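You operate a simulated robot arm through the tools that you are given. There is no shell and no other tool. Be economical: measure what you need, move in short steps, check, and stop when the job is done.

You run a simulated robot arm. Do the job below in one go: nothing can be reset, and whatever is moved stays where it is left.

Task
Fill the small jug to 375 ml and the cup to 200 ml, then stand the cup on the cooler.
Fine: jug first; swing the spout over to the cup; it ends back over the jug. Set down upright: measuring cup.

Only the result counts: the job must be done as asked and must still hold three seconds after the hand-in. Knocking over, shifting, dropping, spilling or breaking anything else fails it.

Robot
A 7-joint arm with a two-finger parallel gripper, fixed in place. Base frame: the origin is at the foot of the arm, x ahead of it, y to its left, z up; the work surface is at about z = 76. Lengths are in cm, angles in degrees, forces in N, time in s.
Its first joint turns from -166.0 to 166.0 degrees. Payload 3.43 kg.
Tool frame: the origin (TCP) lies between the finger pads and is the grasp point; the fingertips stand 3.4 cm ahead of it; z points along the fingers, y is the line along which they close. The gripper opens to 12.8 cm. The fingers are 2.4 cm wide and 1.2 cm thick; the gripper's body (4.8 by 13 cm) begins 9.6 cm behind the TCP.
Orientation is that of the tool frame in the base frame, as a unit quaternion [w, x, y, z]. With the fingers straight down and closing along the base's y, the tool's x points along the base's -x, its y along +y and its z along -z.

Tools
- The arm moves only by the tool servo_tool. Its argument "deltas" is a list of rows, each a list of 7 numbers: the shift along the tool's x, y, z in units of 150 mm (1.0 is 150 mm), then the turn, a rotation vector about the tool's x, y, z in units of 180 degrees (1.0 is 180 degrees), then the opening, from 0 (shut) to 1 (fully open). In form: [[tx, ty, tz, ax, ay, az, fingers], ...]. A call has 1 to 20 rows; each row is the pose to reach, as a shift and turn from the pose commanded when the call began, along the tool's axes at that moment. A call with a number of a shift or a turn outside -1 to 1 is refused whole. A row lasts 0.2 s, in which the tool goes at most 5 cm and 8.6 degrees; a call with a longer step from one row to the next is refused whole, and so is a gripper value outside its range. A pose out of reach is approached as far as the arm can. The call stops where the force on the tool passes 70 N (or 10 N more than at its start, if that is more) or the arm is blocked; 0.2 s more then pass. The fingers move at their own pace (about 15.3 cm/s each) and stop on an object; they squeeze with about 42 N. The grip force told is the motor's: it shows also when the fingers shut on nothing. Time passes only in rows, and 0.2 s behind the last, so rows that repeat a pose let the fingers close. The reply holds the time, the measured pose of the TCP, the force on the tool along the base axes, the opening and the grip force, in the units named above and with some noise, with the torque about the TCP (base axes, N m) and any sound that the robot's microphone picked up.
- Cameras (640 x 400 px; columns grow to the right, rows downward): "scene" is fixed at [39.97, -49.94, 177.95]; the picture's right is [0.85, -0.53, 0.00], its down [-0.49, -0.78, -0.37] and it looks along [0.20, 0.32, -0.93] (base axes); focal length 221 px, centre (320, 200). "wrist" rides on the gripper at [7.6, -1.1, -16] in the tool frame; the picture's right is [0.15, 0.99, 0.00], its down [-0.88, 0.13, -0.46] and it looks along [-0.45, 0.07, 0.89] (tool axes); focal length 234 px, centre (320, 200). There is no depth. A picture from a camera that has moved, and an enlarged one, comes with that camera's place and axes in the base frame and with its lens.
- snapshot(camera): a new picture of that camera. No time passes.
- zoom(camera, box): a new picture of the part [left, top, right, bottom] of that camera's present view, enlarged. No time passes.
- hand_in(): hands the job in; it is judged then, once.

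Go step by step. Nothing tells you positions but the pictures and the camera data: compare them with the known pose of the tool, close in by small moves and look again before you grip or let go. The budget is 120 turns and 64 pictures, counting those below and the enlarged ones. Unless the task says otherwise, let go and move clear before handing in.

The tools are called after "Request:" as a command line: name --pt "numbers of a row" for each row, then --argument value for the rest, lists and objects as JSON in quotes. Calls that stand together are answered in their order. servo_tool: Moves the arm, as the interface text tells. Its arguments: {"type":"object","properties":{"deltas":{"type":"array","items":{"type":"array","items":{"type":"number"}}}},"required":["deltas"]} The other tools are called the same way: snapshot (camera) takes a picture; zoom (camera, box) takes an enlarged picture of a part of a camera's view; hand_in () hands the job in.

At the start:

```text
t: 0.0
tcp_pos: [57.87, 3.64, 132.28]
orientation: [-0.001, 0.0, 1.0, 0.001]
wrist_force: [-0.3, 0.5, -0.2]
ft_torque: [0.01, 0.03, 0.01]
width: 12.78
grasp_force: 0.0
```

scene: 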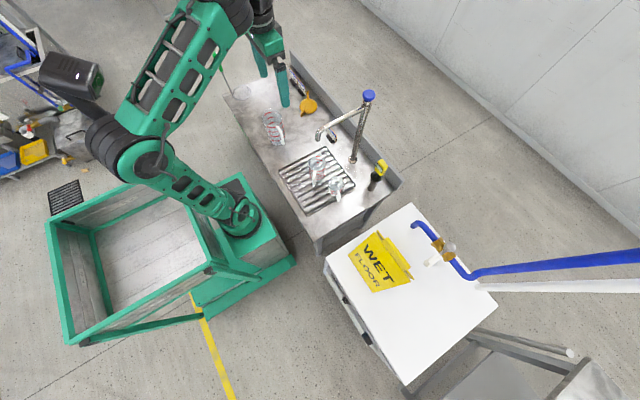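
wrist: 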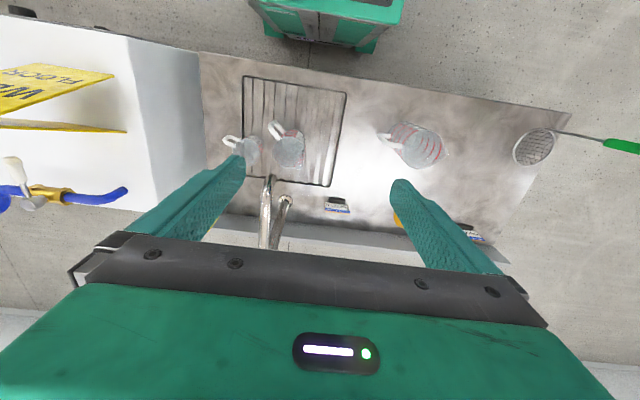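

I see a counter with a drain grate, a tap with a swinging spout, several jugs and cups, and a white cooler-like box. I'll look closer before moving.

Request:
zoom --camera "scene" --box '[220, 70, 420, 220]'

Request:
zoom --camera "wrist" --box '[200, 60, 500, 250]'

Request:
zoom --camera "scene" --box '[310, 180, 530, 390]'

Request:
zoom --camera "scene" --box '[300, 80, 400, 200]'

```text
2.67 times, centred on (320, 145) of scene
camera zoom: at [39.97, -49.94, 177.95], right [0.85, -0.53, 0.0], down [-0.49, -0.78, -0.37], along [0.2, 0.32, -0.93], focal length 590 px, centre (320, 347)
```

zoom: 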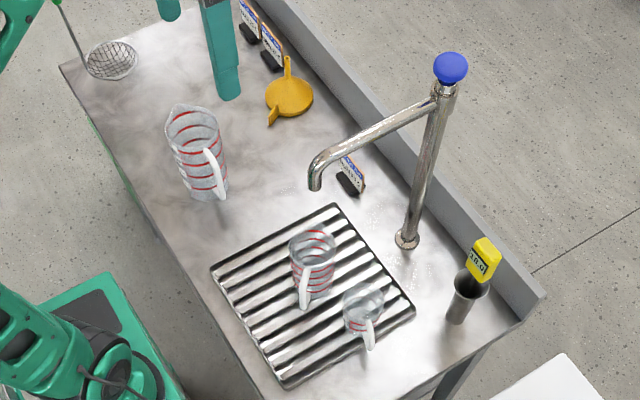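

```text
2.11 times, centred on (350, 155) of wrist
camera zoom: at [50.39, 2.47, 148.14], right [-0.15, 0.99, 0.0], down [0.88, 0.13, 0.46], along [0.45, 0.07, -0.89], focal length 493 px, centre (257, 295)
```

zoom: 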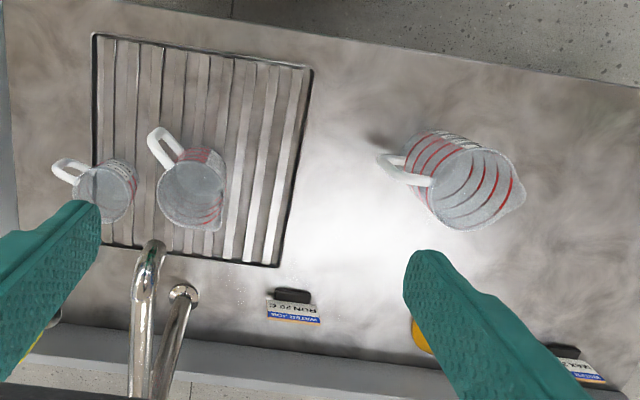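

```text
1.90 times, centred on (420, 285) of scene
camera zoom: at [39.97, -49.94, 177.95], right [0.85, -0.53, 0.0], down [-0.49, -0.78, -0.37], along [0.2, 0.32, -0.93], focal length 422 px, centre (130, 38)
```

zoom: 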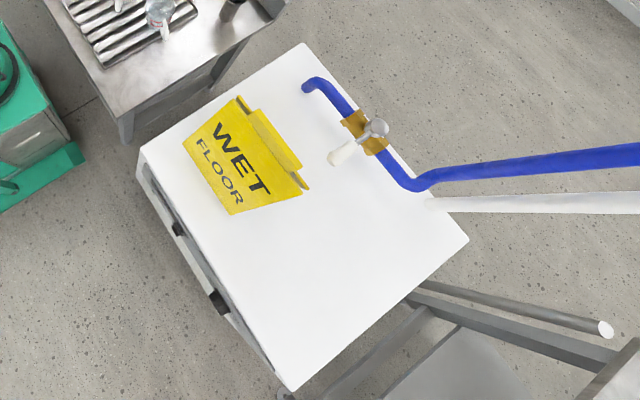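

```text
3.33 times, centred on (350, 140) of scene
camera zoom: at [39.97, -49.94, 177.95], right [0.85, -0.53, 0.0], down [-0.49, -0.78, -0.37], along [0.2, 0.32, -0.93], focal length 738 px, centre (220, 400)
```

zoom: 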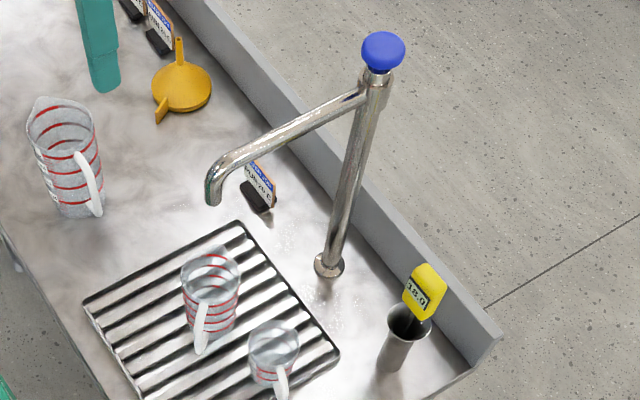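

There are little cards on the counter; I'll read them.

Request:
zoom --camera "wrist" --box '[315, 190, 360, 220]'

Request:
zoom --camera "scene" --box '[300, 65, 360, 145]'

Request:
zoom --camera "scene" --box '[285, 60, 325, 105]'

Request:
zoom --camera "scene" --box '[345, 150, 405, 200]'

Request:
zoom --camera "wrist" --box '[215, 110, 315, 180]'

```text
13.33 times, centred on (338, 205) of wrist
camera zoom: at [50.39, 2.47, 148.14], right [-0.15, 0.99, 0.0], down [0.88, 0.13, 0.46], along [0.45, 0.07, -0.89], focal length 3122 px, centre (87, 133)
```

zoom: 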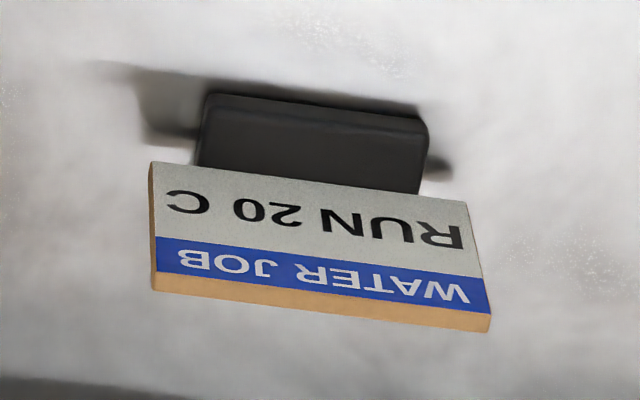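

```text
5.00 times, centred on (330, 105) of scene
camera zoom: at [39.97, -49.94, 177.95], right [0.85, -0.53, 0.0], down [-0.49, -0.78, -0.37], along [0.2, 0.32, -0.93], focal length 1107 px, centre (270, 675)
```

zoom: 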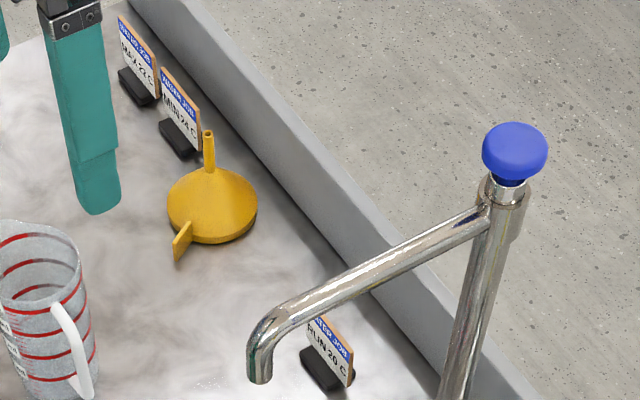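

```text
8.89 times, centred on (305, 82) of scene
camera zoom: at [39.97, -49.94, 177.95], right [0.85, -0.53, 0.0], down [-0.49, -0.78, -0.37], along [0.2, 0.32, -0.93], focal length 1968 px, centre (453, 1244)
```

zoom: 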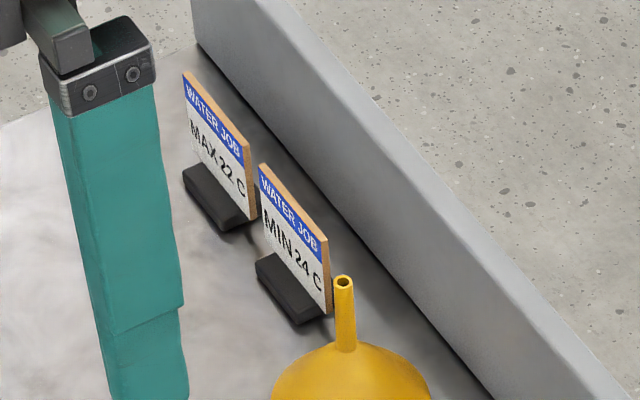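

```text
8.00 times, centred on (375, 175) of scene
camera zoom: at [39.97, -49.94, 177.95], right [0.85, -0.53, 0.0], down [-0.49, -0.78, -0.37], along [0.2, 0.32, -0.93], focal length 1771 px, centre (-120, 400)
```

zoom: 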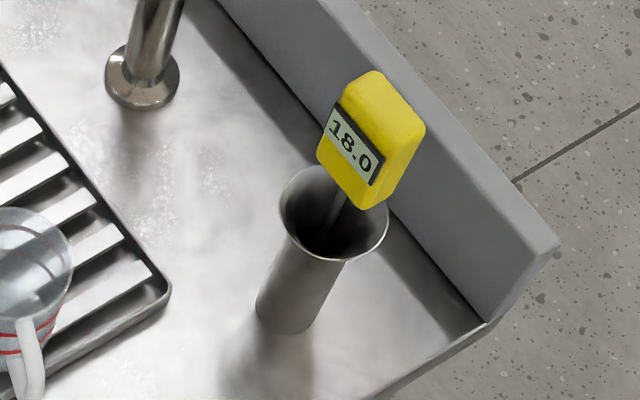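

```text
5.71 times, centred on (265, 145) of wrist
camera zoom: at [50.39, 2.47, 148.14], right [-0.15, 0.99, 0.0], down [0.88, 0.13, 0.46], along [0.45, 0.07, -0.89], focal length 1338 px, centre (634, 514)
```

zoom: 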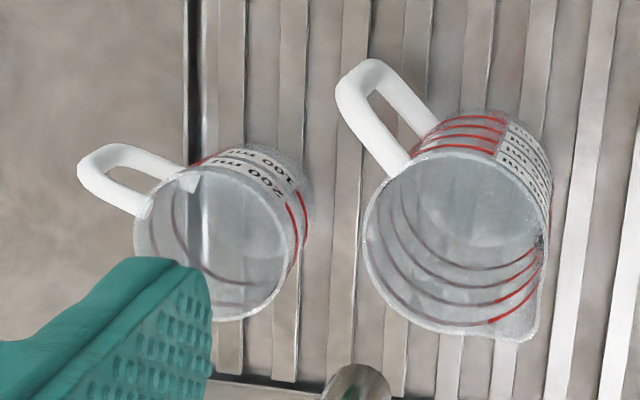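

Request:
zoom --camera "scene" --box '[345, 80, 385, 115]'

Request:
servo_tool --pt "-0.25 0 0 0 0 0 1" --pt "-0.5 -0.1 0 0 0 0 1" --pt "-0.75 -0.3 0 0 0 0 1" --pt "-1 -0.5 0 0 0 0 1"

Request:
snapshot --camera "wrist"

```text
11.43 times, centred on (365, 98) of scene
camera zoom: at [39.97, -49.94, 177.95], right [0.85, -0.53, 0.0], down [-0.49, -0.78, -0.37], along [0.2, 0.32, -0.93], focal length 2530 px, centre (-194, 1371)
```

zoom: 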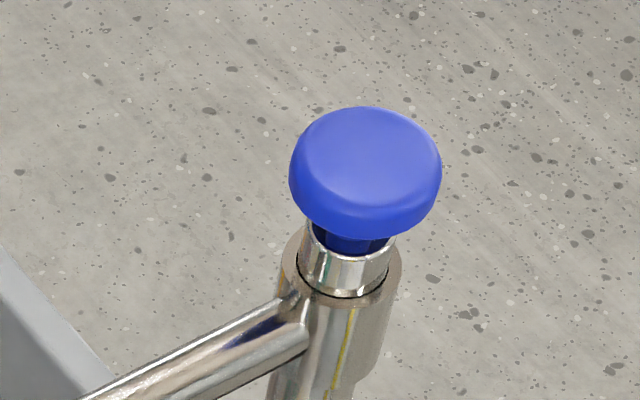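

```text
t: 0.5
tcp_pos: [58.69, 3.52, 133.88]
orientation: [0.017, 0.008, 1.0, 0.001]
wrist_force: [-2.0, 15.7, -10.2]
ft_torque: [-2.78, -1.0, -1.42]
width: 12.8
grasp_force: 0.0
stopped in row 2: the force on the tool passed its limit at 114 N (the readings are from after the stop); the commanded pose is now the measured one
```

```text
51 pictures are left
camera wrist: at [50.58, 2.37, 149.63], right [-0.13, 0.99, 0.0], down [0.87, 0.12, 0.49], along [0.48, 0.06, -0.87], focal length 234 px, centre (320, 200)
```

wrist: 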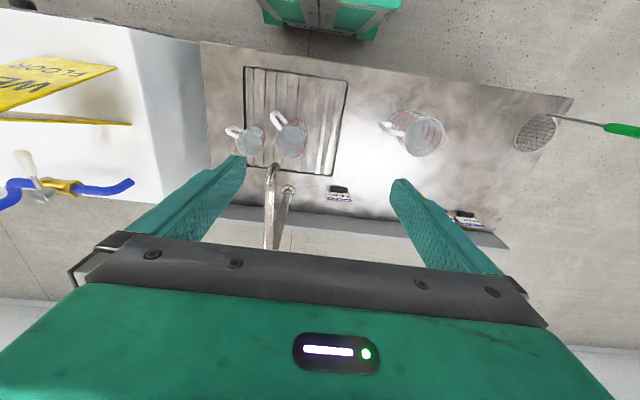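

Request:
servo_tool --pt "0 0 0 0 0 0 1"

Request:
zoom --camera "scene" --box '[160, 0, 400, 130]'

```text
t: 0.9
tcp_pos: [59.1, 3.6, 133.76]
orientation: [0.015, 0.006, 1.0, 0.001]
wrist_force: [7.6, 5.4, -14.5]
ft_torque: [-0.57, 0.23, -0.21]
width: 12.79
grasp_force: 0.0
```

```text
2.67 times, centred on (280, 65) of scene
camera zoom: at [39.97, -49.94, 177.95], right [0.85, -0.53, 0.0], down [-0.49, -0.78, -0.37], along [0.2, 0.32, -0.93], focal length 590 px, centre (427, 560)
```

zoom: 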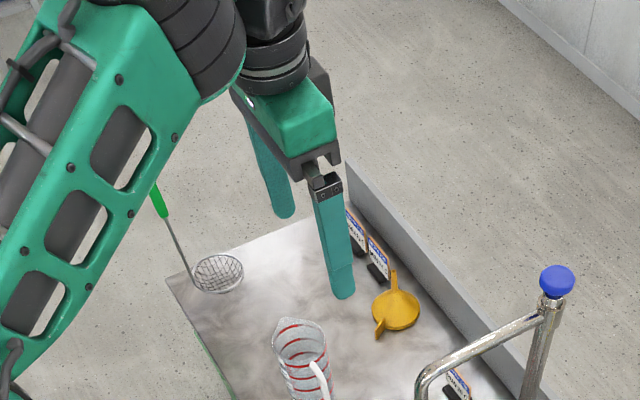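

Nothing visibly near the gripper; the stop may be from a brisk jerk. I'll move more slowly.

Request:
servo_tool --pt "0 0 0 0 0 0 1" --pt "-0.01 0 0 0 0 0 1" --pt "-0.03 0 0 0 0 0 1" --pt "-0.06 0 0 0 0 0 1" --pt "-0.1 0 0 0 0 0 1" --pt "-0.14 0 0 0 0 0 1"

```text
t: 1.7
tcp_pos: [57.75, 3.58, 134.44]
orientation: [0.025, 0.011, 1.0, 0.002]
wrist_force: [0.4, 42.1, -25.0]
ft_torque: [-7.15, -2.19, -3.77]
width: 12.78
grasp_force: 0.1
stopped in row 4: the force on the tool passed its limit at 77 N (the readings are from after the stop); the commanded pose is now the measured one
```

Request:
servo_tool --pt "0 0 0 0 0 0 1" --pt "0 0 0.02 0 0 0 1" --pt "0 0 0.06 0 0 0 1" --pt "0 0 0.12 0 0 0 1" --pt "0 0 0.2 0 0 0 1" --pt "0 0 0.3 0 0 0 1"

```text
t: 3.1
tcp_pos: [58.1, 3.61, 129.85]
orientation: [0.022, 0.008, 1.0, 0.0]
wrist_force: [0.0, 0.0, -0.6]
ft_torque: [0.0, 0.0, -0.02]
width: 12.78
grasp_force: 0.0
```

Request:
servo_tool --pt "0 0 0.02 0 0.003 0 1" --pt "0 0 0.06 0 0.006 0 1" --pt "0 0 0.12 0 0.01 -0.002 1" --pt "0 0 0.18 0 0.014 -0.005 1" --pt "0 0 0.2 0 0.014 -0.005 1" --pt "-0.02 0 0.2 0 0.014 -0.005 1" --pt "-0.06 0 0.2 0 0.014 -0.005 1" --pt "-0.12 0 0.2 0 0.014 -0.005 1" --pt "-0.18 0 0.2 0 0.014 -0.005 1" --pt "-0.24 0 0.2 0 0.014 -0.005 1" --pt "-0.3 0 0.2 0 0.014 -0.005 1"

```text
t: 5.5
tcp_pos: [62.78, 3.58, 127.09]
orientation: [0.0, 0.001, 1.0, 0.001]
wrist_force: [-0.2, -0.2, -0.7]
ft_torque: [0.01, -0.02, -0.01]
width: 12.81
grasp_force: 0.1
```

Request:
servo_tool --pt "-0.05 0 0 0 0 0 1" --pt "-0.12 -0.02 0 0 0 0 1" --pt "-0.22 -0.07 0 0 0 0 1" --pt "-0.32 -0.14 0 0 0 0 1" --pt "-0.42 -0.22 0 0 0 0 1" --pt "-0.52 -0.3 0 0 0 0 1" --pt "-0.62 -0.38 0 0 0 0 1" --pt "-0.72 -0.46 0 0 0 0 1" --pt "-0.8 -0.53 0 0 0 0 1" --pt "-0.85 -0.55 0 0 0 0 1"

Request:
snapshot --camera "wrist"

Request:
snapshot --camera "scene"

```text
t: 7.7
tcp_pos: [75.33, -4.61, 126.99]
orientation: [0.0, 0.001, 1.0, 0.002]
wrist_force: [-0.5, 0.3, 0.0]
ft_torque: [-0.02, 0.0, -0.01]
width: 12.83
grasp_force: 0.1
```

```text
49 pictures are left
camera wrist: at [67.94, -6.0, 143.03], right [-0.14, 0.99, 0.0], down [0.88, 0.13, 0.46], along [0.45, 0.07, -0.89], focal length 234 px, centre (320, 200)
```

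wrist: 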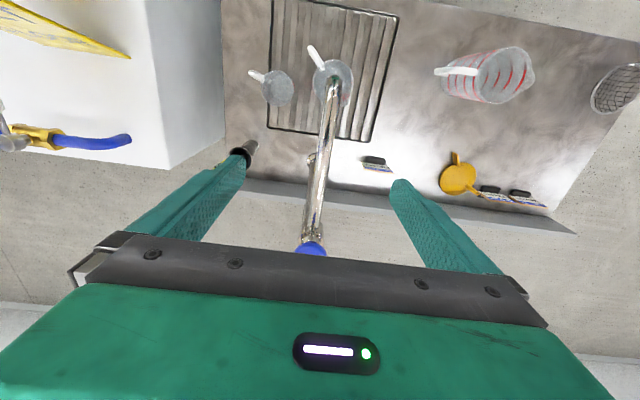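

```text
48 pictures are left
```

scene: 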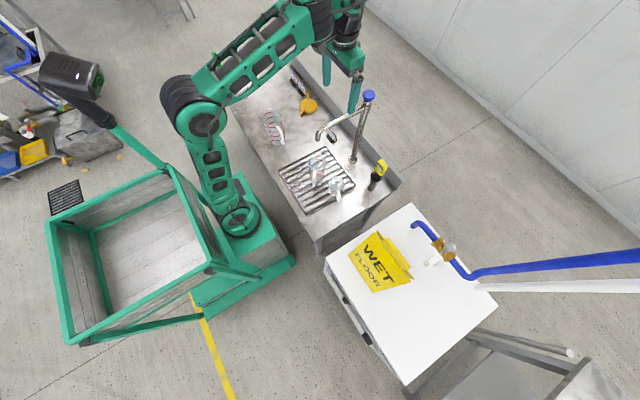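

Request:
servo_tool --pt "-0.05 0 0 0 0 0 0.8" --pt "-0.15 0 0 0 0 0 0.7" --pt "-0.3 0 0 0 0 0 0.6" --pt "-0.45 0.005 0 0 0 0 0.6" --pt "-0.6 0.01 0 0 0 0 0.6" --pt "-0.75 0.012 0 0 0 0 0.6" --pt "-0.85 0.013 0 0 0 0 0.6" --pt "-0.88 0.013 0 0 0 0 0.6"

Request:
zoom --camera "scene" --box '[310, 50, 430, 200]'

Request:
snapshot --camera "wrist"

```text
t: 9.0
tcp_pos: [83.09, -4.46, 128.63]
orientation: [0.014, 0.0, 1.0, 0.001]
wrist_force: [-1.2, 1.0, -0.8]
ft_torque: [-0.11, -0.2, -0.09]
width: 7.67
grasp_force: 0.1
stopped in row 6: the force on the tool passed its limit at 128 N (the readings are from after the stop); the commanded pose is now the measured one
```

```text
2.67 times, centred on (370, 125) of scene
camera zoom: at [39.97, -49.94, 177.95], right [0.85, -0.53, 0.0], down [-0.49, -0.78, -0.37], along [0.2, 0.32, -0.93], focal length 590 px, centre (187, 400)
```

zoom: 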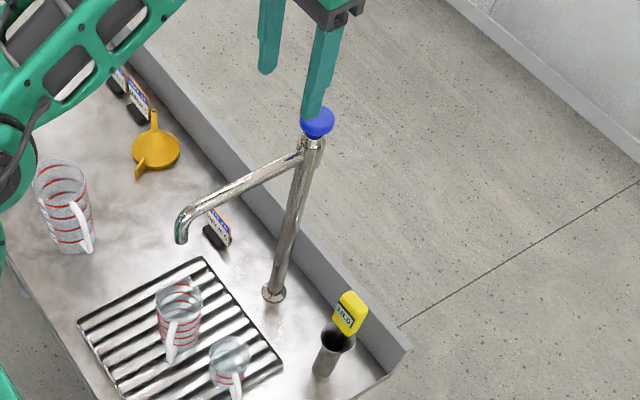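

```text
46 pictures are left
camera wrist: at [75.1, -5.73, 144.31], right [-0.15, 0.99, 0.0], down [0.87, 0.13, 0.48], along [0.48, 0.07, -0.88], focal length 234 px, centre (320, 200)
```

wrist: 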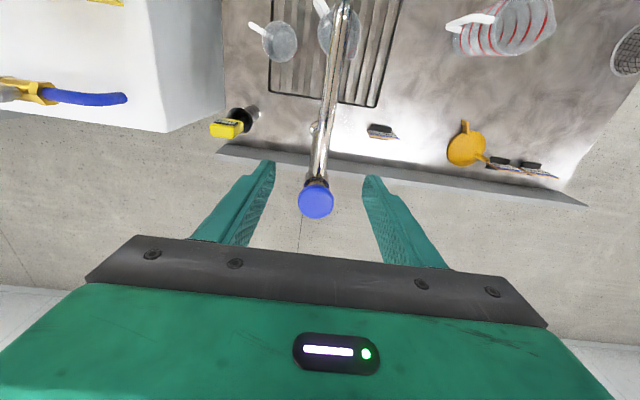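

Request:
servo_tool --pt "0 0 0.04 0 0.002 0 0.6" --pt "0 0 0.1 0 0.005 0 0.6" --pt "0 0 0.17 0 0.009 0 0.6" --pt "0 0 0.22 0 0.009 0 0.6" --pt "0 0 0.24 0 0.009 0 0.6" --pt "-0.01 0 0.24 0 0.009 0 0.6" --pt "-0.03 0 0.24 0 0.009 0 0.6" --pt "-0.06 0 0.24 0 0.009 0 0.6" --pt "-0.1 0 0.24 0 0.009 0 0.6" --pt "-0.14 0 0.24 0 0.009 0 0.6" --pt "-0.19 0 0.24 0 0.009 0 0.6" --pt "-0.24 0 0.24 0 0.009 0 0.6" --pt "-0.29 0 0.24 0 0.009 0 0.6" --pt "-0.33 0 0.24 0 0.009 0 0.6" --pt "-0.35 0 0.24 0 0.009 0 0.6"

```text
t: 12.0
tcp_pos: [86.6, -4.41, 126.12]
orientation: [0.009, -0.001, 1.0, 0.001]
wrist_force: [-0.4, -0.5, 0.2]
ft_torque: [0.0, 0.03, 0.03]
width: 7.67
grasp_force: 0.1
stopped in row 14: the force on the tool passed its limit at 91 N (the readings are from after the stop); the commanded pose is now the measured one
```

Request:
servo_tool --pt "0 0 0.03 0 0.002 0 0.6" --pt "0 0 0.09 0 0.005 0 0.6" --pt "0 0 0.15 0 0.006 0 0.6" --pt "0 0 0.2 0 0.006 0 0.6" --pt "-0.01 0 0.24 0 0.006 0 0.6" --pt "-0.03 0 0.28 0 0.006 0 0.6" --pt "-0.05 0 0.32 0 0.006 0 0.6" --pt "-0.08 0 0.35 0 0.006 0 0.6" --pt "-0.1 0 0.38 0 0.006 0 0.6" --pt "-0.1 0 0.4 0 0.006 0 0.6"

Request:
snapshot --camera "wrist"

Request:
zoom --camera "scene" --box '[300, 40, 420, 120]'

```text
t: 14.2
tcp_pos: [88.52, -4.62, 119.85]
orientation: [-0.002, 0.0, 1.0, 0.001]
wrist_force: [1.2, -0.3, -0.1]
ft_torque: [0.04, 0.02, 0.01]
width: 7.69
grasp_force: 0.0
```

```text
45 pictures are left
camera wrist: at [81.03, -5.77, 135.83], right [-0.15, 0.99, 0.0], down [0.88, 0.13, 0.45], along [0.45, 0.07, -0.89], focal length 234 px, centre (320, 200)
```

wrist: 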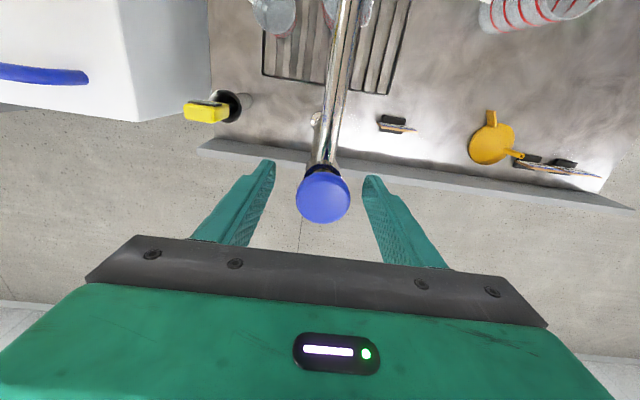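

```text
5.00 times, centred on (360, 80) of scene
camera zoom: at [39.97, -49.94, 177.95], right [0.85, -0.53, 0.0], down [-0.49, -0.78, -0.37], along [0.2, 0.32, -0.93], focal length 1107 px, centre (120, 800)
```

zoom: 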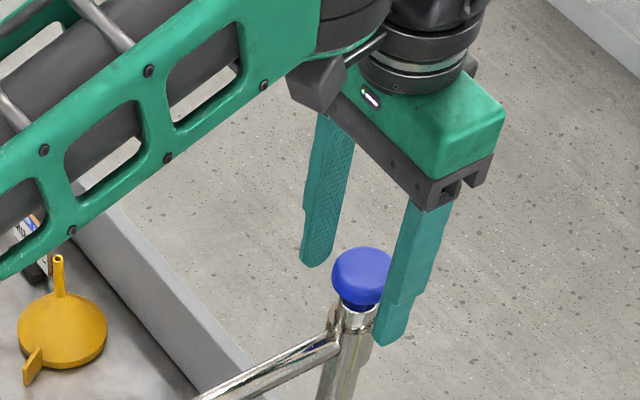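

Request:
servo_tool --pt "-0.02 0.01 0.04 0 0 0 0.6" --pt "-0.05 0.02 0.09 0 0 0 0.6" --pt "-0.05 0.025 0.12 0 0 0 0.6" --pt "-0.05 0.025 0.12 0 0 0 0.6"

Request:
servo_tool --pt "0 0 0 0 0 0 0.45" --pt "0 0 0 0 0 0 0.4" --pt "0 0 0 0 0 0 0.37" --pt "0 0 0 0 0 0 0.35" --pt "0 0 0 0 0 0 0.33" --pt "0 0 0 0 0 0 0.3"

```text
t: 15.2
tcp_pos: [89.18, -4.16, 118.01]
orientation: [-0.003, -0.001, 1.0, 0.002]
wrist_force: [-0.1, 0.6, -0.2]
ft_torque: [-0.03, -0.01, 0.01]
width: 7.67
grasp_force: 0.1
```

```text
t: 16.6
tcp_pos: [89.08, -3.93, 117.99]
orientation: [-0.001, -0.001, 1.0, 0.0]
wrist_force: [0.3, 7.7, 0.5]
ft_torque: [0.02, -0.02, 0.12]
width: 4.68
grasp_force: 45.3
```

Request:
servo_tool --pt "0 0.015 0 0 0 0 0.3" --pt "0 0.02 0 0 0 -0.015 0.3" --pt "0 0.02 0 0 0 -0.035 0.3" --pt "0 0.02 0 0 0 -0.055 0.3"

Request:
zoom --camera "scene" --box '[290, 80, 410, 220]'

```text
t: 17.6
tcp_pos: [89.12, -4.12, 118.01]
orientation: [-0.002, -0.084, 0.996, 0.002]
wrist_force: [-11.8, -31.4, -3.9]
ft_torque: [-0.43, 0.32, -0.69]
width: 4.62
grasp_force: 45.1
```

```text
2.86 times, centred on (350, 150) of scene
camera zoom: at [39.97, -49.94, 177.95], right [0.85, -0.53, 0.0], down [-0.49, -0.78, -0.37], along [0.2, 0.32, -0.93], focal length 633 px, centre (234, 343)
```

zoom: 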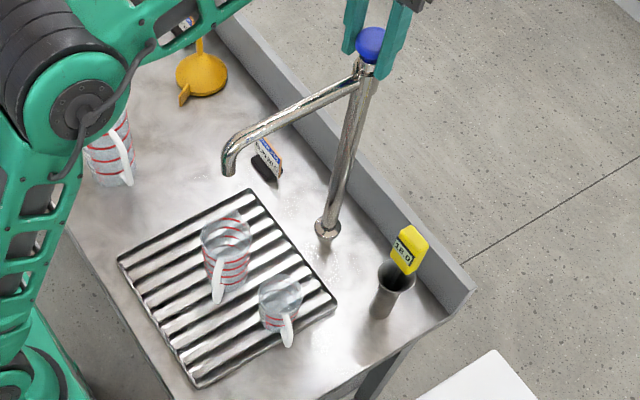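

Request:
servo_tool --pt "0 -0.018 0 0 0 0 0.3" --pt "0 -0.018 0 0 0 0 0.3" --pt "0 -0.018 0 0 0 -0.02 0.3" --pt "0 -0.018 0 0 0 -0.05 0.3" --pt "0 -0.018 0 0 0 -0.08 0.3" --pt "0 -0.018 0 0 0 -0.08 0.3"

```text
t: 19.0
tcp_pos: [89.32, -4.25, 118.13]
orientation: [-0.001, -0.211, 0.978, 0.002]
wrist_force: [3.2, -34.0, -1.8]
ft_torque: [-0.21, -0.16, -0.75]
width: 4.62
grasp_force: 45.0
```

Request:
servo_tool --pt "0 -0.01 0 0 0 0.03 0.3" --pt "0 -0.015 0 0 0 0.07 0.3" --pt "0 -0.015 0 0 0 0.1 0.3"

Request:
servo_tool --pt "0 0 0 0 0 0.03 0.3" --pt "0 0 0 0 0 0.07 0.3" --pt "0 0 0 0 0 0.1 0.3" --pt "0 0 0 0 0 0.12 0.3"

```text
t: 19.8
tcp_pos: [89.38, -4.16, 118.14]
orientation: [-0.002, -0.057, 0.998, 0.001]
wrist_force: [4.0, -4.8, 1.5]
ft_torque: [0.05, -0.09, 1.08]
width: 4.63
grasp_force: 45.2
```

```text
t: 20.8
tcp_pos: [89.37, -3.87, 118.12]
orientation: [-0.002, 0.131, 0.991, 0.0]
wrist_force: [-5.3, 32.4, -1.7]
ft_torque: [0.33, 0.02, 1.07]
width: 4.57
grasp_force: 44.5
```

Turning meets only constant friction and no water. I'll straighten the wrist and test whether the knob moves along its axis.

Request:
servo_tool --pt "0 0 0 0 0 -0.03 0.3" --pt "0 0 0 0 0 -0.06 0.3" --pt "0 0 0 0 0 -0.083 0.3" --pt "0 0 0 0 0 -0.083 0.3"

Request:
servo_tool --pt "0 0 -0.01 0 0 0 0.3" --pt "0 0 -0.02 0 0 0 0.3" --pt "0 0 -0.03 0 0 0 0.3"

```text
t: 21.8
tcp_pos: [89.38, -4.14, 118.02]
orientation: [-0.002, 0.0, 1.0, 0.001]
wrist_force: [17.5, 31.3, 0.1]
ft_torque: [0.16, -0.34, -0.11]
width: 4.65
grasp_force: 45.3
```

```text
t: 22.6
tcp_pos: [89.48, -4.1, 118.14]
orientation: [-0.005, 0.002, 1.0, 0.0]
wrist_force: [10.0, 33.3, -29.1]
ft_torque: [0.03, 0.05, 0.14]
width: 4.71
grasp_force: 45.5
```

Request:
servo_tool --pt "0 0 0.02 0 0 0 0.3" --pt "0 0 0.04 0 0 0 0.3" --pt "0 0 0.06 0 0 0 0.3" --pt "0 0 0.08 0 0 0 0.3"

```text
t: 23.6
tcp_pos: [89.47, -4.04, 117.3]
orientation: [-0.001, 0.002, 1.0, 0.001]
wrist_force: [12.9, 35.6, 4.5]
ft_torque: [0.26, -1.36, 0.08]
width: 4.65
grasp_force: 44.6
```

Request:
servo_tool --pt "0 0 0.015 0 0 0 0.3" --pt "0 0 0.03 0 0 0 0.3" --pt "0 0 0.05 0 0 0 0.3"

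Request:
zoom --camera "scene" --box '[310, 80, 390, 130]'

Request:
zoom --camera "scene" --box '[290, 110, 370, 200]'

```text
t: 24.4
tcp_pos: [89.43, -4.05, 116.74]
orientation: [0.0, 0.002, 1.0, 0.001]
wrist_force: [23.6, 36.2, 31.2]
ft_torque: [0.48, -0.21, 0.05]
width: 4.69
grasp_force: 45.0
```

```text
8.00 times, centred on (350, 105) of scene
camera zoom: at [39.97, -49.94, 177.95], right [0.85, -0.53, 0.0], down [-0.49, -0.78, -0.37], along [0.2, 0.32, -0.93], focal length 1771 px, centre (80, 960)
```

zoom: 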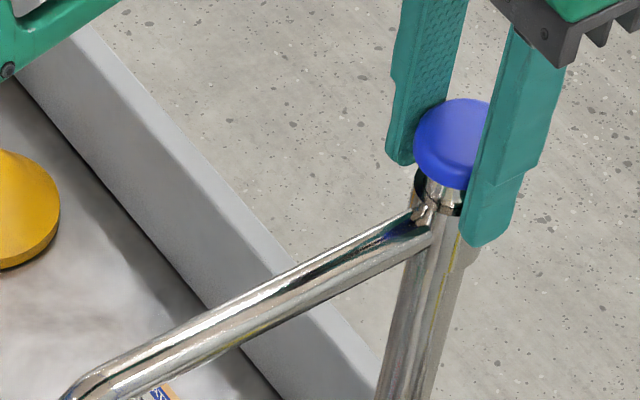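

```text
4.44 times, centred on (330, 155) of scene
camera zoom: at [39.97, -49.94, 177.95], right [0.85, -0.53, 0.0], down [-0.49, -0.78, -0.37], along [0.2, 0.32, -0.93], focal length 984 px, centre (276, 400)
```

zoom: 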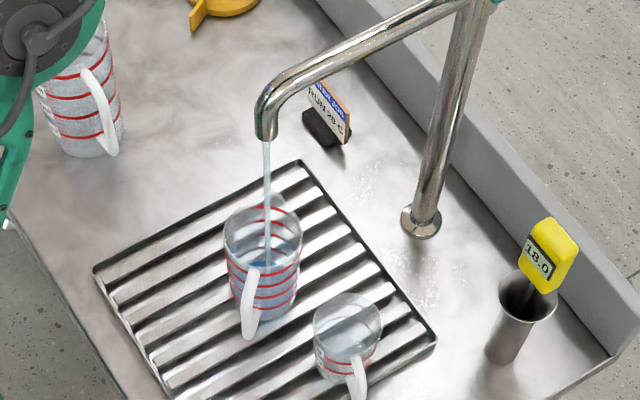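

Pressing the knob runs water into the jug. I'll check the level.

Request:
zoom --camera "scene" --box '[306, 145, 346, 195]'

Request:
servo_tool --pt "0 0 -0.02 0 0 0 0.3" --pt "0 0 -0.05 0 0 0 0.3" --pt "0 0 -0.08 0 0 0 0.3"

Request:
zoom --camera "scene" --box '[306, 130, 346, 195]'

```text
8.00 times, centred on (326, 170) of scene
camera zoom: at [39.97, -49.94, 177.95], right [0.85, -0.53, 0.0], down [-0.49, -0.78, -0.37], along [0.2, 0.32, -0.93], focal length 1771 px, centre (272, 440)
```

zoom: 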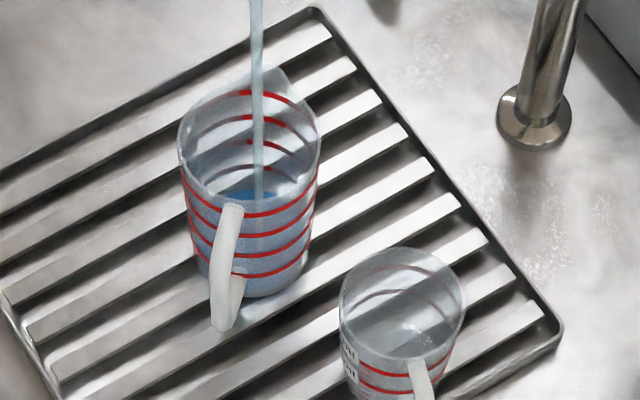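

```text
t: 25.2
tcp_pos: [89.42, -4.02, 117.66]
orientation: [-0.004, 0.003, 1.0, 0.001]
wrist_force: [10.6, 35.7, 3.8]
ft_torque: [0.22, 1.13, 0.13]
width: 4.69
grasp_force: 45.0
```

```text
6.15 times, centred on (326, 162) of scene
camera zoom: at [39.97, -49.94, 177.95], right [0.85, -0.53, 0.0], down [-0.49, -0.78, -0.37], along [0.2, 0.32, -0.93], focal length 1363 px, centre (283, 431)
```

zoom: 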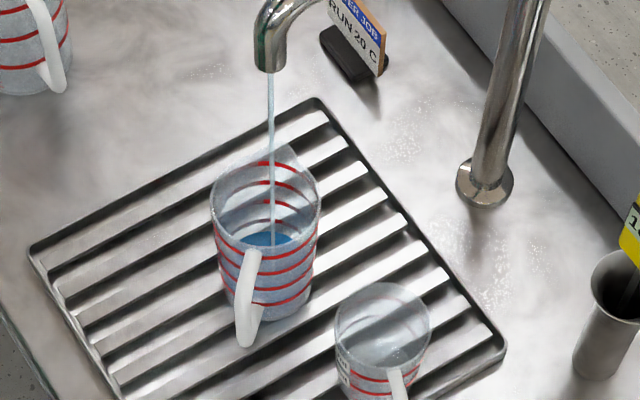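

Request:
servo_tool --pt "0 0 -0.025 0 0 0 0.3" --pt "0 0 -0.05 0 0 0 0.3"

Request:
zoom --camera "scene" --box '[306, 130, 346, 195]'

```text
t: 25.8
tcp_pos: [89.45, -4.03, 118.19]
orientation: [-0.005, 0.001, 1.0, 0.001]
wrist_force: [-6.7, 38.6, -25.6]
ft_torque: [0.03, -0.03, 0.32]
width: 4.69
grasp_force: 45.0
```

```text
6.15 times, centred on (326, 162) of scene
camera zoom: at [39.97, -49.94, 177.95], right [0.85, -0.53, 0.0], down [-0.49, -0.78, -0.37], along [0.2, 0.32, -0.93], focal length 1363 px, centre (283, 431)
```

zoom: 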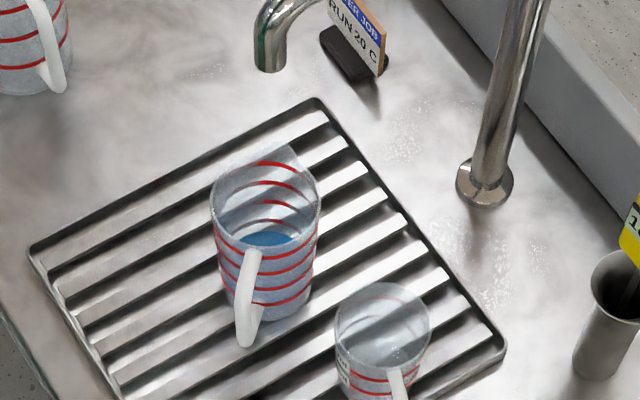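

The knob is a press valve that closes when raised. I'll release it and back off to read the jug's scale.

Request:
servo_tool --pt "0 0 0.02 0 0 0 0.3" --pt "0 0 0.02 0 0 0 0.5" --pt "0 0 0.02 0 0 0 0.6" --pt "0 0 0.02 0 0 0 0.6"

Request:
servo_tool --pt "0.02 0 0 0 0 0 0.6" --pt "0.1 0 0 0 0 0 0.6" --pt "0.25 0 0 0 0 0 0.6" --pt "0.45 0 0 0 0 0 0.6" --pt "0.6 0.1 -0.05 0 0 0 0.6" --pt "0.75 0.2 -0.1 0 0 0 0.6" --pt "0.9 0.3 -0.15 0 0 0 0.6" --pt "1 0.4 -0.2 0 0 0 0.6" --pt "1 0.42 -0.22 0 0 0 0.6"

Request:
snapshot --camera "wrist"

```text
t: 26.8
tcp_pos: [89.33, -4.23, 118.28]
orientation: [-0.002, 0.003, 1.0, 0.001]
wrist_force: [0.3, 0.2, 0.2]
ft_torque: [0.0, 0.03, -0.01]
width: 7.68
grasp_force: 0.1
```

```text
t: 28.8
tcp_pos: [74.3, 2.09, 121.53]
orientation: [-0.002, 0.003, 1.0, 0.001]
wrist_force: [0.4, -0.4, -1.1]
ft_torque: [0.01, 0.02, 0.01]
width: 7.68
grasp_force: 0.1
```

```text
37 pictures are left
camera wrist: at [66.89, 0.94, 137.52], right [-0.14, 0.99, 0.0], down [0.88, 0.12, 0.45], along [0.45, 0.07, -0.89], focal length 234 px, centre (320, 200)
```

wrist: 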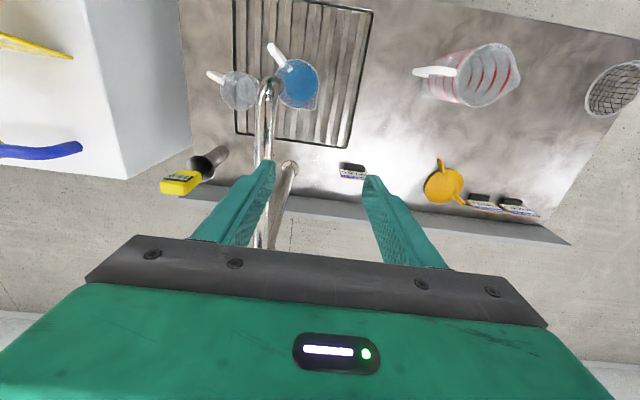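

Request:
servo_tool --pt "0.05 0 0 0 0 0 0.6" --pt "0.2 0.05 0 0 0 0 0.6" --pt "0.4 0.15 0 0 0 0 0.6" --pt "0.6 0.25 0 0 0 0 0.6" --pt "0.8 0.35 0 0 0 0 0.6" --pt "0.95 0.4 0 0 0 0 0.6" --pt "1 0.4 0 0 0 0 0.6"

Request:
zoom --camera "wrist" --box '[170, 70, 330, 170]'

```text
t: 30.4
tcp_pos: [59.11, 8.15, 121.36]
orientation: [-0.002, 0.001, 1.0, 0.001]
wrist_force: [0.2, -0.4, -0.1]
ft_torque: [-0.01, 0.02, -0.01]
width: 7.66
grasp_force: 0.1
```

```text
4.00 times, centred on (250, 120) of wrist
camera zoom: at [51.7, 7.0, 137.39], right [-0.14, 0.99, 0.0], down [0.88, 0.13, 0.45], along [0.45, 0.07, -0.89], focal length 937 px, centre (600, 520)
```

zoom: 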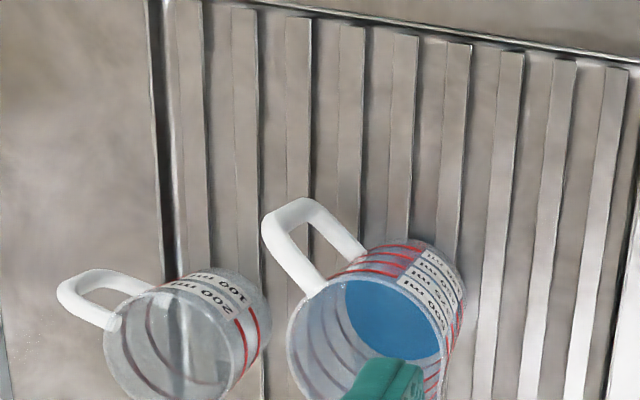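

Fingers partly hide the jug but the label can be enlarged.

Request:
zoom --camera "wrist" --box '[260, 125, 292, 155]'

```text
13.33 times, centred on (276, 140) of wrist
camera zoom: at [51.7, 7.0, 137.39], right [-0.14, 0.99, 0.0], down [0.88, 0.13, 0.45], along [0.45, 0.07, -0.89], focal length 3122 px, centre (907, 1000)
```

zoom: 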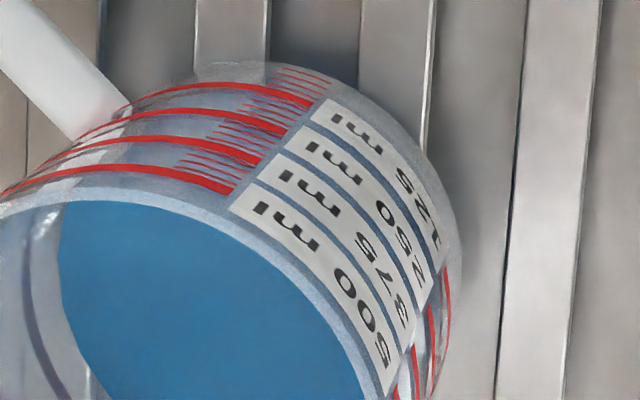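

The jug's lines are 125/250/375/500 ml, so 375 is the third; the cup's are 100/200. Returning to the knob by the same route.

Request:
servo_tool --pt "-0.05 0 0 0 0 0 0.6" --pt "-0.2 -0.05 0 0 0 0 0.6" --pt "-0.4 -0.15 0 0 0 0 0.6" --pt "-0.6 -0.25 0 0 0 0 0.6" --pt "-0.8 -0.35 0 0 0 0 0.6" --pt "-0.95 -0.4 0 0 0 0 0.6" --pt "-1 -0.4 0 0 0 0 0.6"

Request:
servo_tool --pt "-0.05 -0.05 0.03 0 0 0 0.6" --pt "-0.1 -0.12 0.05 0 0 0 0.6" --pt "-0.25 -0.22 0.08 0 0 0 0.6" --pt "-0.4 -0.32 0.12 0 0 0 0.6" --pt "-0.55 -0.4 0.15 0 0 0 0.6" --pt "-0.7 -0.42 0.18 0 0 0 0.6" --pt "-0.85 -0.42 0.2 0 0 0 0.6" --pt "-0.96 -0.42 0.22 0 0 0 0.6" --pt "-0.995 -0.42 0.225 0 0 0 0.6" --pt "-0.995 -0.42 0.225 0 0 0 0.6"

```text
t: 32.0
tcp_pos: [74.43, 2.02, 121.5]
orientation: [-0.002, 0.002, 1.0, 0.001]
wrist_force: [0.4, 0.1, 0.9]
ft_torque: [0.0, 0.02, -0.01]
width: 7.67
grasp_force: 0.0
```

```text
t: 34.2
tcp_pos: [89.36, -4.38, 118.11]
orientation: [-0.001, 0.002, 1.0, 0.001]
wrist_force: [0.3, 0.3, -0.7]
ft_torque: [0.0, 0.0, 0.0]
width: 7.68
grasp_force: 0.1
```

Request:
servo_tool --pt "0 0.01 0 0 0 0 0.4" --pt "0 0.01 0 0 0 0 0.3" --pt "0 0.01 0 0 0 0 0.3" --pt "0 0.01 0.03 0 0 0 0.3" --pt "0 0.01 0.06 0 0 0 0.3" --pt "0 0.01 0.08 0 0 0 0.3" --pt "0 0.01 0.08 0 0 0 0.3" --pt "0 0.01 0.08 0 0 0 0.3"

Request:
zoom --camera "scene" --box '[306, 130, 346, 195]'

```text
t: 36.0
tcp_pos: [89.27, -4.0, 116.88]
orientation: [-0.001, 0.002, 1.0, 0.0]
wrist_force: [9.9, 13.5, 6.0]
ft_torque: [0.13, -0.62, 0.1]
width: 4.69
grasp_force: 45.4
```

```text
6.15 times, centred on (326, 162) of scene
camera zoom: at [39.97, -49.94, 177.95], right [0.85, -0.53, 0.0], down [-0.49, -0.78, -0.37], along [0.2, 0.32, -0.93], focal length 1363 px, centre (283, 431)
```

zoom: 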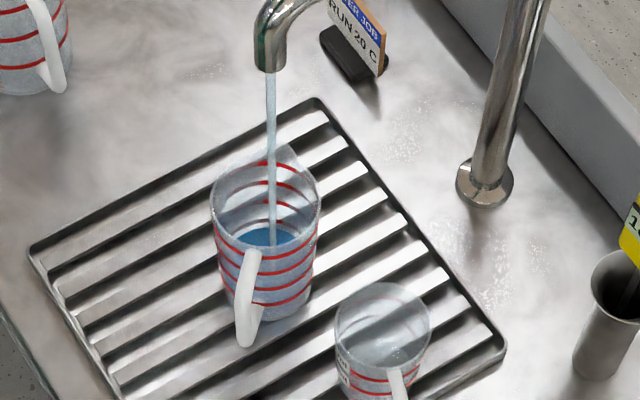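

Request:
servo_tool --pt "0 0 0 0 0 0 0.3" --pt "0 0 0 0 0 0 0.3" --pt "0 0 0 0 0 0 0.3" --pt "0 0 0 0 0 0 0.3" --pt "0 0 0 0 0 0 0.3" --pt "0 0 0 0 0 0 0.3" --pt "0 0 0 0 0 0 0.3" --pt "0 0 0 0 0 0 0.3" --pt "0 0 0 0 0 0 0.3" --pt "0 0 0 0 0 0 0.3"

Request:
zoom --camera "scene" --box '[306, 150, 346, 180]'

```text
t: 38.2
tcp_pos: [89.27, -4.01, 116.87]
orientation: [-0.002, 0.002, 1.0, 0.001]
wrist_force: [10.0, 15.5, 6.9]
ft_torque: [0.06, -0.09, 0.1]
width: 4.69
grasp_force: 45.4
```

```text
13.33 times, centred on (326, 165) of scene
camera zoom: at [39.97, -49.94, 177.95], right [0.85, -0.53, 0.0], down [-0.49, -0.78, -0.37], along [0.2, 0.32, -0.93], focal length 2952 px, centre (240, 667)
```

zoom: 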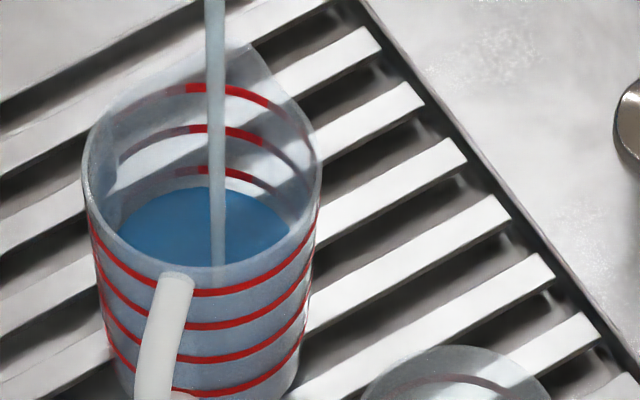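

Request:
servo_tool --pt "0 0 0 0 0 0 0.3" --pt "0 0 0 0 0 0 0.3" --pt "0 0 0 0 0 0 0.3" --pt "0 0 0 0 0 0 0.3" --pt "0 0 0 0 0 0 0.3" --pt "0 0 0 0 0 0 0.3" --pt "0 0 0 0 0 0 0.3" --pt "0 0 0 0 0 0 0.3" --pt "0 0 0 0 0 0 0.3" --pt "0 0 0 0 0 0 0.3" --pt "0 0 0 0 0 0 0.3" --pt "0 0 0 0 0 0 0.3" --pt "0 0 0 0 0 0 0.3"

Request:
zoom --camera "scene" --box '[306, 150, 346, 180]'

```text
t: 41.0
tcp_pos: [89.33, -4.02, 116.97]
orientation: [-0.001, 0.002, 1.0, 0.001]
wrist_force: [7.2, 15.6, 5.9]
ft_torque: [0.04, -0.07, 0.07]
width: 4.66
grasp_force: 45.0
```

```text
13.33 times, centred on (326, 165) of scene
camera zoom: at [39.97, -49.94, 177.95], right [0.85, -0.53, 0.0], down [-0.49, -0.78, -0.37], along [0.2, 0.32, -0.93], focal length 2952 px, centre (240, 667)
```

zoom: 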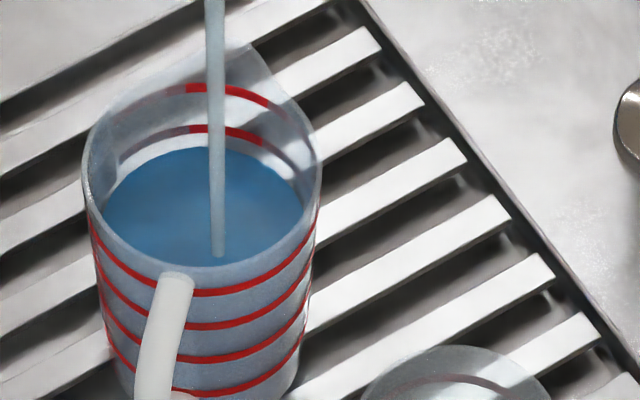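

The level nears 375; I'll shut the knob and read it carefully.

Request:
servo_tool --pt "0 0 -0.05 0 0 0 0.3" --pt "0 0 -0.09 0 0 0 0.3"

Request:
zoom --camera "scene" --box '[308, 150, 340, 178]'

```text
t: 41.6
tcp_pos: [89.31, -4.03, 118.08]
orientation: [-0.003, 0.003, 1.0, 0.002]
wrist_force: [-0.7, 15.1, -5.8]
ft_torque: [0.06, -0.55, 0.17]
width: 4.7
grasp_force: 45.3
```

```text
14.29 times, centred on (324, 164) of scene
camera zoom: at [39.97, -49.94, 177.95], right [0.85, -0.53, 0.0], down [-0.49, -0.78, -0.37], along [0.2, 0.32, -0.93], focal length 3163 px, centre (263, 714)
```

zoom: 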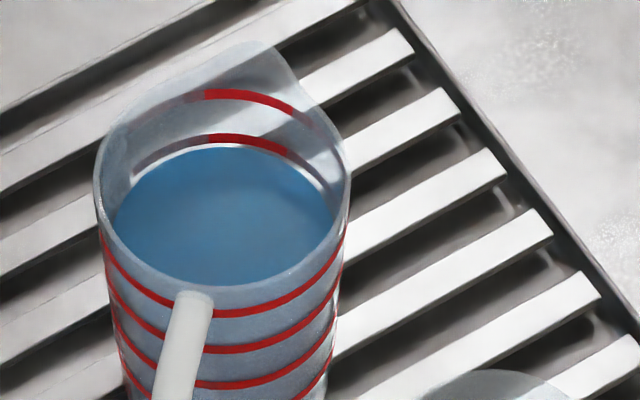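

Request:
zoom --camera "scene" --box '[314, 154, 334, 166]'

Request:
zoom --camera "scene" --box '[312, 162, 328, 186]'

```text
16.00 times, centred on (324, 160) of scene
camera zoom: at [39.97, -49.94, 177.95], right [0.85, -0.53, 0.0], down [-0.49, -0.78, -0.37], along [0.2, 0.32, -0.93], focal length 3543 px, centre (256, 840)
```

zoom: 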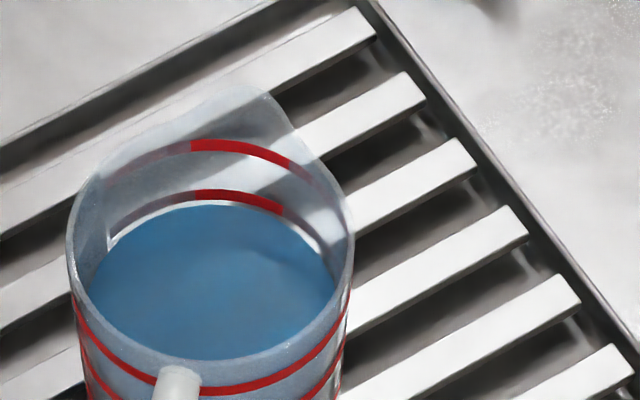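

```text
16.00 times, centred on (320, 174) of scene
camera zoom: at [39.97, -49.94, 177.95], right [0.85, -0.53, 0.0], down [-0.49, -0.78, -0.37], along [0.2, 0.32, -0.93], focal length 3543 px, centre (320, 616)
```

zoom: 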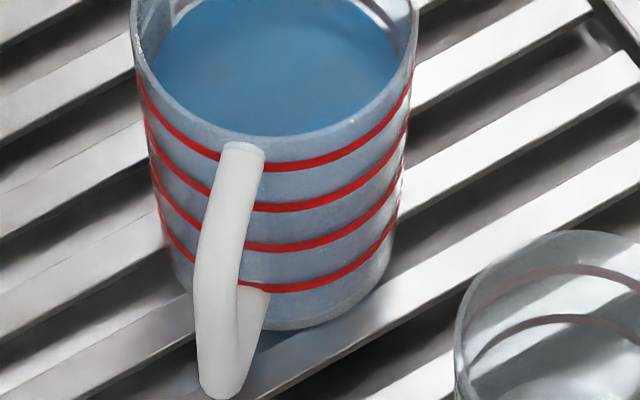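

The level reads about 369 ml once wall thickness is allowed for; one tiny pulse more.

Request:
servo_tool --pt "0 0 0.035 0 0 0 0.3" --pt "0 0 0 0 0 0 0.3" --pt "0 0 -0.015 0 0 0 0.3"

Request:
zoom --camera "scene" --box '[314, 154, 334, 166]'

```text
t: 42.4
tcp_pos: [89.29, -4.05, 118.24]
orientation: [-0.005, 0.002, 1.0, 0.001]
wrist_force: [-1.7, 12.2, -20.3]
ft_torque: [-0.05, -0.25, 0.01]
width: 4.68
grasp_force: 44.4
```

```text
16.00 times, centred on (324, 160) of scene
camera zoom: at [39.97, -49.94, 177.95], right [0.85, -0.53, 0.0], down [-0.49, -0.78, -0.37], along [0.2, 0.32, -0.93], focal length 3543 px, centre (256, 840)
```

zoom: 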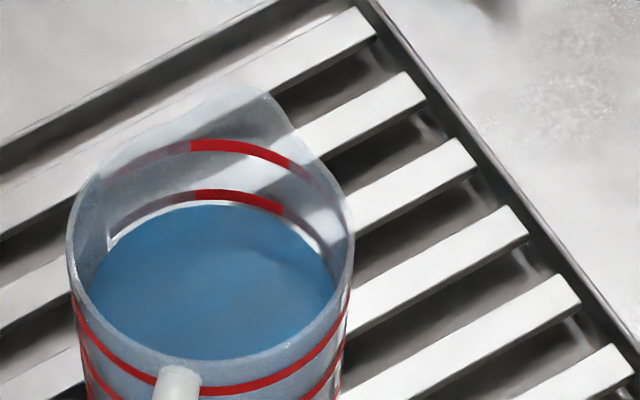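

Jug is at about 375. I'll release the knob, back along the spout, and straddle the pipe.

Request:
servo_tool --pt "0 0 0.01 0 0 0 0.3" --pt "0 0 0.01 0 0 0 0.5" --pt "0 0 0.01 0 0 0 0.6" --pt "0 0 0 0 0 0 0.6" --pt "0.05 0 0 0 0 0 0.6" --pt "0.2 0 0 0 0 0 0.6" --pt "0.4 0 -0.02 0 0 0 0.6" --pt "0.6 0 -0.02 0 0 0 0.6" --pt "0.8 0 -0.02 0 0 0 0.6" --pt "0.95 0 -0.02 0 0 0 0.6" --pt "1 0 -0.02 0 0 0 0.6" --pt "1 0 -0.02 0 0 0 0.6"

Request:
zoom --camera "wrist" --box '[160, 0, 480, 250]'

```text
t: 45.0
tcp_pos: [74.35, -4.03, 118.96]
orientation: [-0.002, 0.003, 1.0, 0.001]
wrist_force: [0.0, -0.5, -0.3]
ft_torque: [-0.02, 0.02, -0.02]
width: 7.73
grasp_force: 0.0
```

```text
1.60 times, centred on (320, 125) of wrist
camera zoom: at [66.86, -5.23, 134.87], right [-0.14, 0.99, 0.0], down [0.88, 0.13, 0.45], along [0.45, 0.07, -0.89], focal length 375 px, centre (320, 320)
```

zoom: 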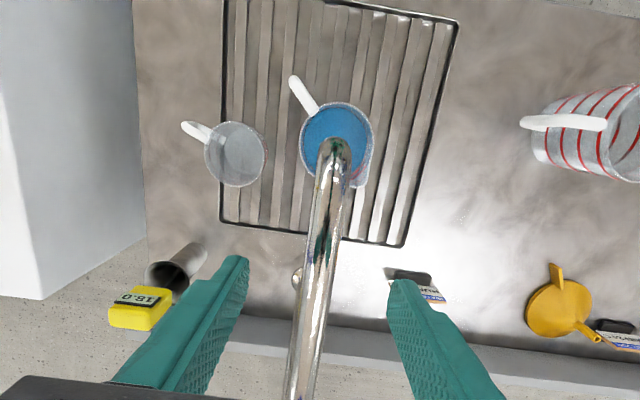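

Request:
servo_tool --pt "0 -0.005 0.1 0 0 0 0.6" --pt "0 -0.01 0.25 0 0 0 0.6" --pt "0 -0.01 0.4 0 0 0 0.5" --pt "0 -0.01 0.46 0 0 0 0.35" --pt "0 -0.01 0.46 0 0 0 0.25" --pt "0 -0.01 0.46 0 0 0 0.22" --pt "0 -0.01 0.46 0 0 0 0.22"

```text
t: 46.6
tcp_pos: [74.28, -4.23, 111.78]
orientation: [-0.002, 0.003, 1.0, 0.001]
wrist_force: [0.2, 0.2, -0.9]
ft_torque: [-0.03, -0.01, 0.0]
width: 2.8
grasp_force: 0.1
```

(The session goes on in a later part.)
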